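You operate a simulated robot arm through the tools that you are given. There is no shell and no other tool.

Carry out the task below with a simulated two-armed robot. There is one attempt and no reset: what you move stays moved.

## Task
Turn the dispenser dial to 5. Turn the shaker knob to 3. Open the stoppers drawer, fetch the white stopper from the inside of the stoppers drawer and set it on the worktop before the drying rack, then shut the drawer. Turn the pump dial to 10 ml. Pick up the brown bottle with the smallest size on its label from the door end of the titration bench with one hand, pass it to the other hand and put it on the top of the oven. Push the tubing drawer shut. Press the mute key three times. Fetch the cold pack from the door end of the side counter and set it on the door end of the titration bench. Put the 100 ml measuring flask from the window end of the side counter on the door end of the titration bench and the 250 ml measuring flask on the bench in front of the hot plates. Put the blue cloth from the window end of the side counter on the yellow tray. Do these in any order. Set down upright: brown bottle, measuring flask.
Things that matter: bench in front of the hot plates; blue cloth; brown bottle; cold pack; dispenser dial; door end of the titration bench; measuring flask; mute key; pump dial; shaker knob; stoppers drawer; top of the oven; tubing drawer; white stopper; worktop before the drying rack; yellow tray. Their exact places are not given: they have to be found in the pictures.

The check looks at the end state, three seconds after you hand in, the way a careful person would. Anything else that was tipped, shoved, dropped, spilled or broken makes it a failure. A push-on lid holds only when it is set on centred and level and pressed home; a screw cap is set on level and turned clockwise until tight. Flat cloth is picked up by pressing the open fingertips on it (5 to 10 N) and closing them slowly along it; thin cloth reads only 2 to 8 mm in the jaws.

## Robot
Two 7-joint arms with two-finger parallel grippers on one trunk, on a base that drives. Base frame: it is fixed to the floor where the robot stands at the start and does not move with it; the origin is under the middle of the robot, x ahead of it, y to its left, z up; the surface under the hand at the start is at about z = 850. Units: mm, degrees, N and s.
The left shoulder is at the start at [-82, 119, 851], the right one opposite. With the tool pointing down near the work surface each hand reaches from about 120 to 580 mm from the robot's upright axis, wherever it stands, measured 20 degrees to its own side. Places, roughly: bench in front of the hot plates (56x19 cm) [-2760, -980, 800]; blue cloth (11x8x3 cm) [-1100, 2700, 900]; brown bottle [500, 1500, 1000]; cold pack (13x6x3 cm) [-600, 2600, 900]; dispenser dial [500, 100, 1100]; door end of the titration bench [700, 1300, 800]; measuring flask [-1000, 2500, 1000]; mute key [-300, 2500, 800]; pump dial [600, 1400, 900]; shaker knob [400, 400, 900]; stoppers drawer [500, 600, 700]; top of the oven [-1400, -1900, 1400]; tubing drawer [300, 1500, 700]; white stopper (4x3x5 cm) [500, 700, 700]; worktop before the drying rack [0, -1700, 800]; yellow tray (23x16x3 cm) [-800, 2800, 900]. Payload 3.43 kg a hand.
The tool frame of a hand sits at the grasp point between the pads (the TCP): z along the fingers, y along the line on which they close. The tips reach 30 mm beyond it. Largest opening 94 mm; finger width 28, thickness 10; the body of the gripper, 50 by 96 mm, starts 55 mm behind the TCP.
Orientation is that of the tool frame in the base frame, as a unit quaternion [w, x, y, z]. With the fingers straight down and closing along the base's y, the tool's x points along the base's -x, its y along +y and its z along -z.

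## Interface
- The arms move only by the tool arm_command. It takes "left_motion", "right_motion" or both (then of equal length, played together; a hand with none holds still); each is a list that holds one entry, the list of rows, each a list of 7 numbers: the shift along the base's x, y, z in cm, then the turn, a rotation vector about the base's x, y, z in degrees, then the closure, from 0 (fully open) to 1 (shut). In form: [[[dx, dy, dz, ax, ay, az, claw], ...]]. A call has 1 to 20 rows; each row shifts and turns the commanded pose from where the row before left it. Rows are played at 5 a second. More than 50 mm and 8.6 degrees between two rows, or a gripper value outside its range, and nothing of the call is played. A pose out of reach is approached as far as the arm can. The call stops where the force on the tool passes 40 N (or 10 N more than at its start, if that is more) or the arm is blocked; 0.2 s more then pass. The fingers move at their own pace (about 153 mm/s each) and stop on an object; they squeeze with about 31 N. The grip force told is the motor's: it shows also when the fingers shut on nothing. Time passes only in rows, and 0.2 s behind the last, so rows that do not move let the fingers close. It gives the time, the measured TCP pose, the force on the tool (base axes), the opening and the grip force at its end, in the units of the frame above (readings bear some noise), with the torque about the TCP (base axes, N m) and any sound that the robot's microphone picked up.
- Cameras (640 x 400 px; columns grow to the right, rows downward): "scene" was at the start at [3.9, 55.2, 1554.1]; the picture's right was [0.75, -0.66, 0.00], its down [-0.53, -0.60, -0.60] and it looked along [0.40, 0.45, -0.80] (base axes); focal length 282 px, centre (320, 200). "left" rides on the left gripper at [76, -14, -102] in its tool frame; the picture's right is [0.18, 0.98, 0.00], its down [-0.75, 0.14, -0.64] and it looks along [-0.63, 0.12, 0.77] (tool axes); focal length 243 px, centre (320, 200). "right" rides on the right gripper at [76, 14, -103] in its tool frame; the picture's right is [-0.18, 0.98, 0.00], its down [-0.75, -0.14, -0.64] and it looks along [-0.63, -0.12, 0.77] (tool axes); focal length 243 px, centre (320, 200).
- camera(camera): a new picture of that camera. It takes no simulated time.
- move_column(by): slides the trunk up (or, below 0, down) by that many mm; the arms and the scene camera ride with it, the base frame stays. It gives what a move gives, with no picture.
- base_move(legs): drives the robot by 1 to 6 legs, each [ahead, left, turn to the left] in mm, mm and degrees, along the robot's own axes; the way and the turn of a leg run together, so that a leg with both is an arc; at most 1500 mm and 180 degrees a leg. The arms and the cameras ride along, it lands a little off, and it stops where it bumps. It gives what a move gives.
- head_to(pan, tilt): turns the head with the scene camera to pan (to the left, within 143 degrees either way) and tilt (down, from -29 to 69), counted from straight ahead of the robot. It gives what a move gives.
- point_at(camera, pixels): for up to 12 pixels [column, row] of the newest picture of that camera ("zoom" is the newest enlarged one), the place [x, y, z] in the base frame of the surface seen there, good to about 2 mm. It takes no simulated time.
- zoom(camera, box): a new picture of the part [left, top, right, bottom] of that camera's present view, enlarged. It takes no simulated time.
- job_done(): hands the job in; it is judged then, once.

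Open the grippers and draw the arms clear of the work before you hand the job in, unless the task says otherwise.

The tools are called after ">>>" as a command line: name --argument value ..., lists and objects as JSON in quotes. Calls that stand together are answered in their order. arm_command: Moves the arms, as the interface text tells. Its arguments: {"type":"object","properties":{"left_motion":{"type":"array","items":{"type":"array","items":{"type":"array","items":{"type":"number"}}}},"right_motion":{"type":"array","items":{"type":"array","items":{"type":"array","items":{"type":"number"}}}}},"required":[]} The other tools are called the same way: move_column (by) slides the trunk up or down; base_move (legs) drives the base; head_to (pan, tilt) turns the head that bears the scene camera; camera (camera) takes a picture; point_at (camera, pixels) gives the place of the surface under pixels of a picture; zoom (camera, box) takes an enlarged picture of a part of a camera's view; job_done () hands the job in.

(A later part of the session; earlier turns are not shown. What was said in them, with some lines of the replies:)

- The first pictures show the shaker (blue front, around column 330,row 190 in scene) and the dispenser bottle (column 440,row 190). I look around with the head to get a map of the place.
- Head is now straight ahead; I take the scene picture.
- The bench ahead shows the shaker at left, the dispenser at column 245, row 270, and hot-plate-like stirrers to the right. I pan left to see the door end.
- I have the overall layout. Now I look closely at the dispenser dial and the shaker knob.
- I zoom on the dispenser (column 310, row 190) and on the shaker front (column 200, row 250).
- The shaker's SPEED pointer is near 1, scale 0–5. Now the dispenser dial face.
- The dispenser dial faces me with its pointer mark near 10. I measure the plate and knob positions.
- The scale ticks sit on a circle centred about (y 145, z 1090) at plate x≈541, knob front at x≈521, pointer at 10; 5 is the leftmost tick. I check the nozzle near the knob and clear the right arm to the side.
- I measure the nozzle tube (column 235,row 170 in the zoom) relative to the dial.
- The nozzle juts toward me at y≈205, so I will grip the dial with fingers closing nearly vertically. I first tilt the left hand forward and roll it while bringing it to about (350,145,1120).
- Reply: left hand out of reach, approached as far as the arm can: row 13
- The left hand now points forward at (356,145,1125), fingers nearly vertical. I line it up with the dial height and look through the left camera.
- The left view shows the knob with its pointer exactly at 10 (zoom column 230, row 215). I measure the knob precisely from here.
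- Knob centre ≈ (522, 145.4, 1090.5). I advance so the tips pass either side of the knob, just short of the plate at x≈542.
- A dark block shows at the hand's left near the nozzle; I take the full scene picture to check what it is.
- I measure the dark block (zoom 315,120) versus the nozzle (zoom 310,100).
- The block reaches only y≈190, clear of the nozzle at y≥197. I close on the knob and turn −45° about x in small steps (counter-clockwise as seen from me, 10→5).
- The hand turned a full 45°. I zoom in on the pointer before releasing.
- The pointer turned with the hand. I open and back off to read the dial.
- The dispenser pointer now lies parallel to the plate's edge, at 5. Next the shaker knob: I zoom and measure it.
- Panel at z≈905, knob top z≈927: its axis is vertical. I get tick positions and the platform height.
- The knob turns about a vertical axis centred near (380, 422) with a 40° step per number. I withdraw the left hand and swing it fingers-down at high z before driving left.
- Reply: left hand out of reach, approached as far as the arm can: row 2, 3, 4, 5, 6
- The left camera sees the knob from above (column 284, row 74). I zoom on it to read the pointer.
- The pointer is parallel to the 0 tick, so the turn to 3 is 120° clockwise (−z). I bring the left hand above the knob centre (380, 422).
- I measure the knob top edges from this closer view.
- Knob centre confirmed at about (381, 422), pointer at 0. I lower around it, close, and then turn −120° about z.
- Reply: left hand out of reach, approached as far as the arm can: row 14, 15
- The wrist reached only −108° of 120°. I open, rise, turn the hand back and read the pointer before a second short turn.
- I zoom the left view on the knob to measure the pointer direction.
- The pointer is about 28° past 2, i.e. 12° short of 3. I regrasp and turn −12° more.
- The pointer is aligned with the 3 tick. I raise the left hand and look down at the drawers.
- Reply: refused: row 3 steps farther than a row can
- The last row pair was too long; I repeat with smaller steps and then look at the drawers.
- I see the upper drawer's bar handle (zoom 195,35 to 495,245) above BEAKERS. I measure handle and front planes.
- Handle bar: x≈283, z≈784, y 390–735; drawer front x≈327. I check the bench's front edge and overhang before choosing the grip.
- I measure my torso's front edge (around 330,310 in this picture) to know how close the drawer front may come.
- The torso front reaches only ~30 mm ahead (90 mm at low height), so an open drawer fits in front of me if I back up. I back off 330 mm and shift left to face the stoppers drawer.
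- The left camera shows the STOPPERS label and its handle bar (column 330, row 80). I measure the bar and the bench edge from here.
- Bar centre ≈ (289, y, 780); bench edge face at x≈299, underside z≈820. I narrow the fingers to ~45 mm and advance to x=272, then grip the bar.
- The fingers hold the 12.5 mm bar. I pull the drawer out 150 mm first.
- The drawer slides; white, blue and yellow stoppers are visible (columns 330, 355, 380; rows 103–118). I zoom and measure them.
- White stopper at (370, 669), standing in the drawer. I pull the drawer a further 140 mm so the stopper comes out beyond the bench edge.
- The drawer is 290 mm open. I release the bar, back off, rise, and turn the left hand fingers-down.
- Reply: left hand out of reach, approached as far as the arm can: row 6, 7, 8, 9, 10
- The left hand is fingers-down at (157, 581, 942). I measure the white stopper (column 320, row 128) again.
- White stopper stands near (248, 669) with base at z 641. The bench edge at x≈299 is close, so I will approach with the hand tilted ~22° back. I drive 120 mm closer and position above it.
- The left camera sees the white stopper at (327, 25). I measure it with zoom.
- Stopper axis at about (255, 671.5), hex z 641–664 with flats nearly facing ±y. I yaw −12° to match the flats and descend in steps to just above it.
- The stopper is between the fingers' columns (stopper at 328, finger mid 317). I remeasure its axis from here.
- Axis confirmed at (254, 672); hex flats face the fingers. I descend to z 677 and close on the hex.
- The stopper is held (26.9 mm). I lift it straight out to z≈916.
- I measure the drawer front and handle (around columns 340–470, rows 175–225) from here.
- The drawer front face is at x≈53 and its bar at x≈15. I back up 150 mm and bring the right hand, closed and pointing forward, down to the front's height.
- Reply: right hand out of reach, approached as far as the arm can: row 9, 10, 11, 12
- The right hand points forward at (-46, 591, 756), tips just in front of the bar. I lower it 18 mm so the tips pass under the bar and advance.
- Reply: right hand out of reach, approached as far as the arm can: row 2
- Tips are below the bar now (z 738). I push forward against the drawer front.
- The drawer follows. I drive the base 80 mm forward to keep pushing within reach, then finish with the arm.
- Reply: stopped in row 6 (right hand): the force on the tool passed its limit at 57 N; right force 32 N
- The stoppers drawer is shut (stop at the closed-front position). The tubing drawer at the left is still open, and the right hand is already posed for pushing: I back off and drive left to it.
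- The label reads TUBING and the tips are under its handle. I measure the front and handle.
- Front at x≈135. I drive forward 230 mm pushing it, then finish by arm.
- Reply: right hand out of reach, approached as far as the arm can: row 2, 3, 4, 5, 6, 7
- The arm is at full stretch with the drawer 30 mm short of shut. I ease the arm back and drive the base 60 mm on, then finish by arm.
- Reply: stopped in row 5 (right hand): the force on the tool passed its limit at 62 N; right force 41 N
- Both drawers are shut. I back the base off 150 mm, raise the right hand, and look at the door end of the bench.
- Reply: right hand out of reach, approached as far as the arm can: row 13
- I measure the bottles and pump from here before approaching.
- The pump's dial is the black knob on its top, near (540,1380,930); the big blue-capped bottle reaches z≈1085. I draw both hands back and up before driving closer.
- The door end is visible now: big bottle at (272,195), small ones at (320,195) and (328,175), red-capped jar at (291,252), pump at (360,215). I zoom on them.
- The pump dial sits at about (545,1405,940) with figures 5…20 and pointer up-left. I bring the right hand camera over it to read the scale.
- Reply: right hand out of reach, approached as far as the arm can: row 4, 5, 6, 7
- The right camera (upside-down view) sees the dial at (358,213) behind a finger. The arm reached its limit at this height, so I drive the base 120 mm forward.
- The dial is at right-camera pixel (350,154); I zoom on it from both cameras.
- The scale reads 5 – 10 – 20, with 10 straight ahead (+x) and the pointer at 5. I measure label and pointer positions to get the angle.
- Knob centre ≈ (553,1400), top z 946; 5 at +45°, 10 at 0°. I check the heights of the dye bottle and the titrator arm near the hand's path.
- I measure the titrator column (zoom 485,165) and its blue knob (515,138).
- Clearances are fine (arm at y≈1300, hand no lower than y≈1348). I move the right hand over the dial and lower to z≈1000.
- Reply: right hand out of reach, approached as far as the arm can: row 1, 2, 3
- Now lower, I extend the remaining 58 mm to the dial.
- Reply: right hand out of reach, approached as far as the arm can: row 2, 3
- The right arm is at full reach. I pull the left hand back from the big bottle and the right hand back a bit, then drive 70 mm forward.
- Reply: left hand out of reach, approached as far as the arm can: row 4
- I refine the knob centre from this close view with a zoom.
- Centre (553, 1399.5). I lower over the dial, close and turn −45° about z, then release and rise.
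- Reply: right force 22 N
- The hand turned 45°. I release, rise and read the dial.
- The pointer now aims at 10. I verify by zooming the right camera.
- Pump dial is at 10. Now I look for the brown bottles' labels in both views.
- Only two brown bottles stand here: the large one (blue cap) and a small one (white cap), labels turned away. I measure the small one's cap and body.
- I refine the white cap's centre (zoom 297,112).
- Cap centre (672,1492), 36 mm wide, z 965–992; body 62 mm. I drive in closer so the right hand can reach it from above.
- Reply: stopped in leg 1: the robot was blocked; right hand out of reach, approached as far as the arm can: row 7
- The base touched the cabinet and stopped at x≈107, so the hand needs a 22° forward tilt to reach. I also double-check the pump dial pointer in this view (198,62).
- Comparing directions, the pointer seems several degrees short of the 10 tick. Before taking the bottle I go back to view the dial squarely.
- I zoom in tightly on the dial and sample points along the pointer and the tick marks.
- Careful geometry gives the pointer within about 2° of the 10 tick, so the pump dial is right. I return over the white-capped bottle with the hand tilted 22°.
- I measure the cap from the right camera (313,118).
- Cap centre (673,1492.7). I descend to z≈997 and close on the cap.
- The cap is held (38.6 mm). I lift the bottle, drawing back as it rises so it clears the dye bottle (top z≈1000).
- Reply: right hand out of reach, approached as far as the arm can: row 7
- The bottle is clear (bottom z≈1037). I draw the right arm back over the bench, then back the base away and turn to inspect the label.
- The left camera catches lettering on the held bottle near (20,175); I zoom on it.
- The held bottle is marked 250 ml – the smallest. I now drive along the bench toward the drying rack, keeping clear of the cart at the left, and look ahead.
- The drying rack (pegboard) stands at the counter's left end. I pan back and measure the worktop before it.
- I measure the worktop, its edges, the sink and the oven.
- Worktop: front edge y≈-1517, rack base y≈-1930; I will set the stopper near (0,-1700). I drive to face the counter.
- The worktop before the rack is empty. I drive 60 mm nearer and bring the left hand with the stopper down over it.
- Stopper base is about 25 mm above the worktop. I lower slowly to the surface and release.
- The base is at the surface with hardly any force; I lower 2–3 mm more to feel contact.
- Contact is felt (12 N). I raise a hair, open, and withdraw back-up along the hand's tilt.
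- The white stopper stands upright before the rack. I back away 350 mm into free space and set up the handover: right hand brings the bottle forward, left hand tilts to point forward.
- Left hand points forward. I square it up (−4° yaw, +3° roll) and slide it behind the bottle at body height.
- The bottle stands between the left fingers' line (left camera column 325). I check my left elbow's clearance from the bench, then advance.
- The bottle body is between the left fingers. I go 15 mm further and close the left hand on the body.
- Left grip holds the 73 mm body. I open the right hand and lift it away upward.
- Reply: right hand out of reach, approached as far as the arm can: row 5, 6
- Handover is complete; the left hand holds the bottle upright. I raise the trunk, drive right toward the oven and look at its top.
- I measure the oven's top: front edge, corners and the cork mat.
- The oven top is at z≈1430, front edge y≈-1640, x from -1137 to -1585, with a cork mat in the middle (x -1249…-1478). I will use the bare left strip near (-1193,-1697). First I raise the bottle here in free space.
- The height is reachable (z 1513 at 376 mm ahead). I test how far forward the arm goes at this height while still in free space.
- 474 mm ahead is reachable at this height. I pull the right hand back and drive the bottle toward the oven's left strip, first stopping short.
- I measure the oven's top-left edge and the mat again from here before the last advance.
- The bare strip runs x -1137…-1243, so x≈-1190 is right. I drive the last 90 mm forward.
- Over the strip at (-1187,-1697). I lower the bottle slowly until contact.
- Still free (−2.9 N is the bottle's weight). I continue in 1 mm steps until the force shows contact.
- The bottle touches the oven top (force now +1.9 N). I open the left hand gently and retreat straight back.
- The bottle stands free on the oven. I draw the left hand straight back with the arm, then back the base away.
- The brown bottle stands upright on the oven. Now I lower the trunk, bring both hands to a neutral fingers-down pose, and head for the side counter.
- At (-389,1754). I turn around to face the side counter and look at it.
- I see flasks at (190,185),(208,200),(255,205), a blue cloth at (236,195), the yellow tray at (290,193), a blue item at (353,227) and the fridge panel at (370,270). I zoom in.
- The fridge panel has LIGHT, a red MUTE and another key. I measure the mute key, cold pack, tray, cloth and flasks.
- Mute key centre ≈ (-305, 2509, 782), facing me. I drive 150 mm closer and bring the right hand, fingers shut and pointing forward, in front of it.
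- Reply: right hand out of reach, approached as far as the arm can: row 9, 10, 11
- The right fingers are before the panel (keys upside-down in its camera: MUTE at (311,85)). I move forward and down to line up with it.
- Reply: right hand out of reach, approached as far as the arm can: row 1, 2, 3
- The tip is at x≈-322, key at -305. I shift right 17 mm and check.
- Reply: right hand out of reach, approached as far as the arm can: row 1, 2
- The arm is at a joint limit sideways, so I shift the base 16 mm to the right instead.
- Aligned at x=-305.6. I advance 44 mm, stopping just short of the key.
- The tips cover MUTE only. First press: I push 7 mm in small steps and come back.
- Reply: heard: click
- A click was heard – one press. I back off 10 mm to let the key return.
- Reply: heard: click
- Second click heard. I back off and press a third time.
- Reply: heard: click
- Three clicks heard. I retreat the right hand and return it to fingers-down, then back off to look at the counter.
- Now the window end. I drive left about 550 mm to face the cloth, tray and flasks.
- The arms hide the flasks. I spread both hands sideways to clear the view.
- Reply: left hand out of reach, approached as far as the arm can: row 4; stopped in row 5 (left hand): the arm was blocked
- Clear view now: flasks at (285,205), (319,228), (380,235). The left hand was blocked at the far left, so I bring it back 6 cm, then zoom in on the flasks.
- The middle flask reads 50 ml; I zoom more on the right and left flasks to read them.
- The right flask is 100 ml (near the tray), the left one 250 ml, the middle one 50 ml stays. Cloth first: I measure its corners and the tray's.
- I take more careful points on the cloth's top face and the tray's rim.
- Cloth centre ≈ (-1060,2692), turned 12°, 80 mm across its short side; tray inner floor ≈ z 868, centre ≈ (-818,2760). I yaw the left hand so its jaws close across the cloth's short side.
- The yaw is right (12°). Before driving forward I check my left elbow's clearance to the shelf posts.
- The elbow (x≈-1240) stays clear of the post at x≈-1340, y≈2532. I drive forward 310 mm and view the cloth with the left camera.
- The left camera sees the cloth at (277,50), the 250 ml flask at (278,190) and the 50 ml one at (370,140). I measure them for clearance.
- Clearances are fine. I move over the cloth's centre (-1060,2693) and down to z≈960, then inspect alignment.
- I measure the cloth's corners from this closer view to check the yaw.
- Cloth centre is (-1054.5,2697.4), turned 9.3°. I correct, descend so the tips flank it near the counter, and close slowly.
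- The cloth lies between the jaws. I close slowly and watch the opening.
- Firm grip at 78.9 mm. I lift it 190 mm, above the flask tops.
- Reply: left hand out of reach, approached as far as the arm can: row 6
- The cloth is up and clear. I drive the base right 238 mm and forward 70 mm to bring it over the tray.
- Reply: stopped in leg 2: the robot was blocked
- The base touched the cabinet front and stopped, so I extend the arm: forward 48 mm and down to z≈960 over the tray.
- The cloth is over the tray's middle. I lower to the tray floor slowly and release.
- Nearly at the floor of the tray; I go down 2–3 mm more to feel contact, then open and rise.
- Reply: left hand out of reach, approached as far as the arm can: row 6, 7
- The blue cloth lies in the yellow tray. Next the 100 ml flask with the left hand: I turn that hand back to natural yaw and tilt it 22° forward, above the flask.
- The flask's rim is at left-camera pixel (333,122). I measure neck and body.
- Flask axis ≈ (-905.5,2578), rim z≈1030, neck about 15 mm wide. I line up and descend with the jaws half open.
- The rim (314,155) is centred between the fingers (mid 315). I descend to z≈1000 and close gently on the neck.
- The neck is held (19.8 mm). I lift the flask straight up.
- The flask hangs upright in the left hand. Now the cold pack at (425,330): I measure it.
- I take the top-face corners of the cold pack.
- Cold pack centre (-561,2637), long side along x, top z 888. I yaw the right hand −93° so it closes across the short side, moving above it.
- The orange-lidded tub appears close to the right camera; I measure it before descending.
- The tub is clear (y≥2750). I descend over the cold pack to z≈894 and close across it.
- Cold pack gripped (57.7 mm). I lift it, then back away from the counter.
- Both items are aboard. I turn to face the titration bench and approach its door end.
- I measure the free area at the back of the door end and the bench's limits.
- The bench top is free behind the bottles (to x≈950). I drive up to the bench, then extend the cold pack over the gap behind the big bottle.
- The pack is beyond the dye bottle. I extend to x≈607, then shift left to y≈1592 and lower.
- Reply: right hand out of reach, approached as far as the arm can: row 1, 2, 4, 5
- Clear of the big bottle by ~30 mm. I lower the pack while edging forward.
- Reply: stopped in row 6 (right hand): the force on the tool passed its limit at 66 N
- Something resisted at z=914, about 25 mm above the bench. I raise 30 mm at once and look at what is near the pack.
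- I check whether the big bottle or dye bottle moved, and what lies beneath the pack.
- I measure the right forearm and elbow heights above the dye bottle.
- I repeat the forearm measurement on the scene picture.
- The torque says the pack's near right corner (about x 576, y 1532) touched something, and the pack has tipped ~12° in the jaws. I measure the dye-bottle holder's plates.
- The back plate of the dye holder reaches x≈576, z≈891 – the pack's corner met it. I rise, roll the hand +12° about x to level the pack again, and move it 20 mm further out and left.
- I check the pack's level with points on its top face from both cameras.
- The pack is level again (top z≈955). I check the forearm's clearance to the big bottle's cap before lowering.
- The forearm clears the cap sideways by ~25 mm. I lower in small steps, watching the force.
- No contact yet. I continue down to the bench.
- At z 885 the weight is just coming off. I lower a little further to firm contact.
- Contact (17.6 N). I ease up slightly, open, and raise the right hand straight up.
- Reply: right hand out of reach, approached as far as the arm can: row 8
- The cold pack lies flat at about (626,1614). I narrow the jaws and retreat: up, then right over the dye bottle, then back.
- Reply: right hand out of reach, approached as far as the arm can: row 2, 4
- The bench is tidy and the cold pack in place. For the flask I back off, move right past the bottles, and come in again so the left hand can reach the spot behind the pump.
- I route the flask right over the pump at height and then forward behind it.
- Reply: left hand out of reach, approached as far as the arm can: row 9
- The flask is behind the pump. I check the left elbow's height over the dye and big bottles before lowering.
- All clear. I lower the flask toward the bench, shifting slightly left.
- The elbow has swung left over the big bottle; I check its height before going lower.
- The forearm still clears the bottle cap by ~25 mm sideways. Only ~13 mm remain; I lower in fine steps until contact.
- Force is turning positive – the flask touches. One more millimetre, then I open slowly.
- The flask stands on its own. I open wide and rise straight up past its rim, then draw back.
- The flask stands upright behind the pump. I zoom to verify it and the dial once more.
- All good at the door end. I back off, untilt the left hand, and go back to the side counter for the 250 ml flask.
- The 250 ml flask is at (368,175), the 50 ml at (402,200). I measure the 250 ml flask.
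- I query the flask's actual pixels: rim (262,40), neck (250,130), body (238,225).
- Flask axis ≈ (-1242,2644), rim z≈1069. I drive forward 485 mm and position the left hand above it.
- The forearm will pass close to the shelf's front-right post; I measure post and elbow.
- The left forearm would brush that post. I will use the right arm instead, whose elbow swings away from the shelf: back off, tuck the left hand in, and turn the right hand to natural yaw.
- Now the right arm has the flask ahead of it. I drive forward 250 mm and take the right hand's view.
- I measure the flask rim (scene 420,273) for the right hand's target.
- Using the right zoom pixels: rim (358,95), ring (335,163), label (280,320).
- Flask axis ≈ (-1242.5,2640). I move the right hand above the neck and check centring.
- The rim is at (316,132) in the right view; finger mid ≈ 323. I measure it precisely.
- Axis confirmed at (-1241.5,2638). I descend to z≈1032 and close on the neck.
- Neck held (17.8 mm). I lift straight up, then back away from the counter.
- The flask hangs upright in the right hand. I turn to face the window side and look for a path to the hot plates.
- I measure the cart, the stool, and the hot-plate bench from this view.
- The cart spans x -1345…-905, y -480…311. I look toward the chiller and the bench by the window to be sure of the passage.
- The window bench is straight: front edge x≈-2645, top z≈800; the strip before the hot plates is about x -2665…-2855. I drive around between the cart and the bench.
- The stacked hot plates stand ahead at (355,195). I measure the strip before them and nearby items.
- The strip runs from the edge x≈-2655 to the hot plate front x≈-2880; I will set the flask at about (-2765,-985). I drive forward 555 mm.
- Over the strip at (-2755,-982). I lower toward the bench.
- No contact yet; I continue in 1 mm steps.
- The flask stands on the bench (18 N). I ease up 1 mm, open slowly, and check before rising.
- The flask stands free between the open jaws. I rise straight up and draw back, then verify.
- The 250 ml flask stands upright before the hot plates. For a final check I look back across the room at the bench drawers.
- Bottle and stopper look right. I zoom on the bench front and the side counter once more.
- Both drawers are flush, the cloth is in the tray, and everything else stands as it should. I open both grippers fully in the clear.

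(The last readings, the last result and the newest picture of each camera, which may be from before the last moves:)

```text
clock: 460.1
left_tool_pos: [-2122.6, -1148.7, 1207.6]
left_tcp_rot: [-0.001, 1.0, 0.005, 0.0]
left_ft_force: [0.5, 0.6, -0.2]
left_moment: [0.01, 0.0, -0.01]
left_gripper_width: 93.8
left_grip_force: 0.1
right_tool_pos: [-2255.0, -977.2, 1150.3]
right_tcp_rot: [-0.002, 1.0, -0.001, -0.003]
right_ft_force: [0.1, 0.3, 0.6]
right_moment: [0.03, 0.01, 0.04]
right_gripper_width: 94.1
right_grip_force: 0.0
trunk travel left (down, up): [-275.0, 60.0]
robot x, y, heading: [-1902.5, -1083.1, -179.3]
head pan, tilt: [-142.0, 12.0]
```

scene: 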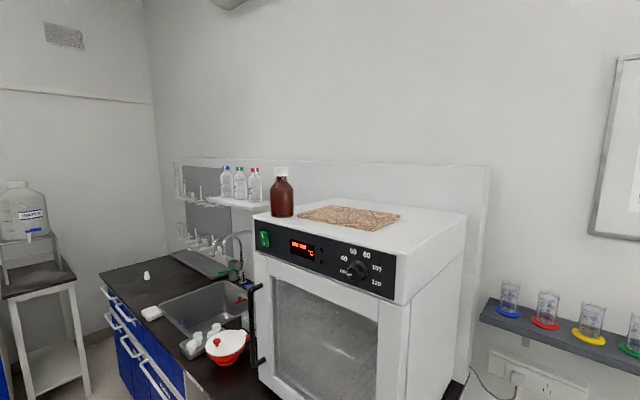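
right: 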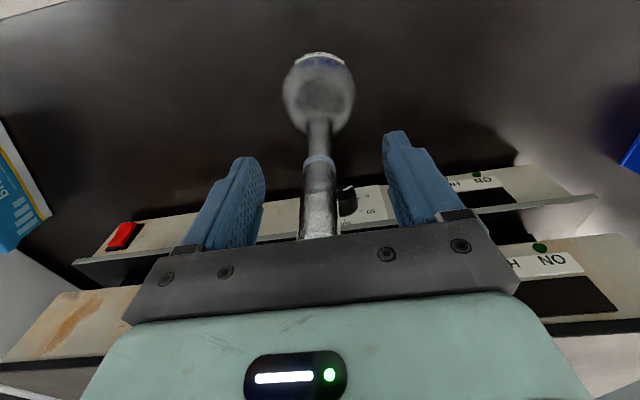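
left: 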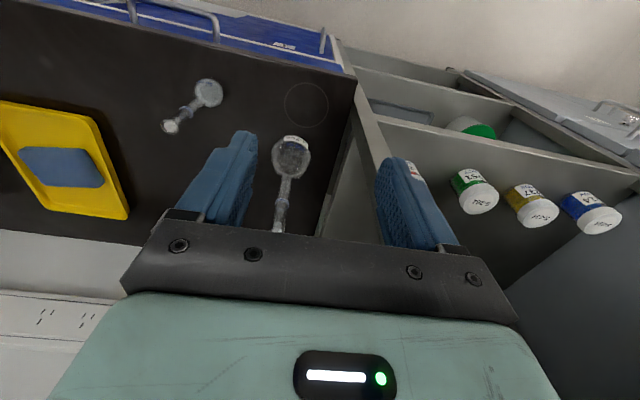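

Both hands are open and clear of the work; all parts of the task have been carried out and checked, so I hand the job in.

>>> job_done

```text
The job is handed in.
```

I carried out every part of the task and handed the job in; no verdict has come back.

| Item | State when I handed in |
|---|---|
| Dispenser dial | Pointer lines up with 5 |
| Shaker knob | Pointer lines up with 3. It took two turns because the wrist reached its limit on the first. |
| Pump dial | Set to 10 ml; I measured the pointer within about 2° of the tick |
| White stopper | Standing upright on the worktop before the drying rack |
| Stoppers and tubing drawers | Both pushed to the stop, and flush in the last picture |
| Mute key | Pressed three times, with three clicks heard |
| Brown bottle | Picked up with the right hand, passed to the left, and standing upright on the oven top beside the cork mat. It is marked 250 ml; the only other brown bottle there has a scale running past 900. |
| Cold pack | Flat on the door end of the titration bench, behind the large bottle |
| 100 ml flask | Upright on the door end of the titration bench, behind the pump |
| 250 ml flask | Upright on the bench in front of the hot plates |
| Blue cloth | In the yellow tray |

- **Dye bottle holder:** while I was setting down the cold pack, its corner pressed on the holder beside the pump and the force briefly reached 66 N. I lifted off at once. The dye bottle still stood upright in its holder afterwards, but I did not measure whether the holder had moved.
- **Base contact:** the base came up against the front of the titration bench once and the side counter once, and stopped. I saw nothing disturbed by either.

Both grippers are open and both arms are clear of the work.
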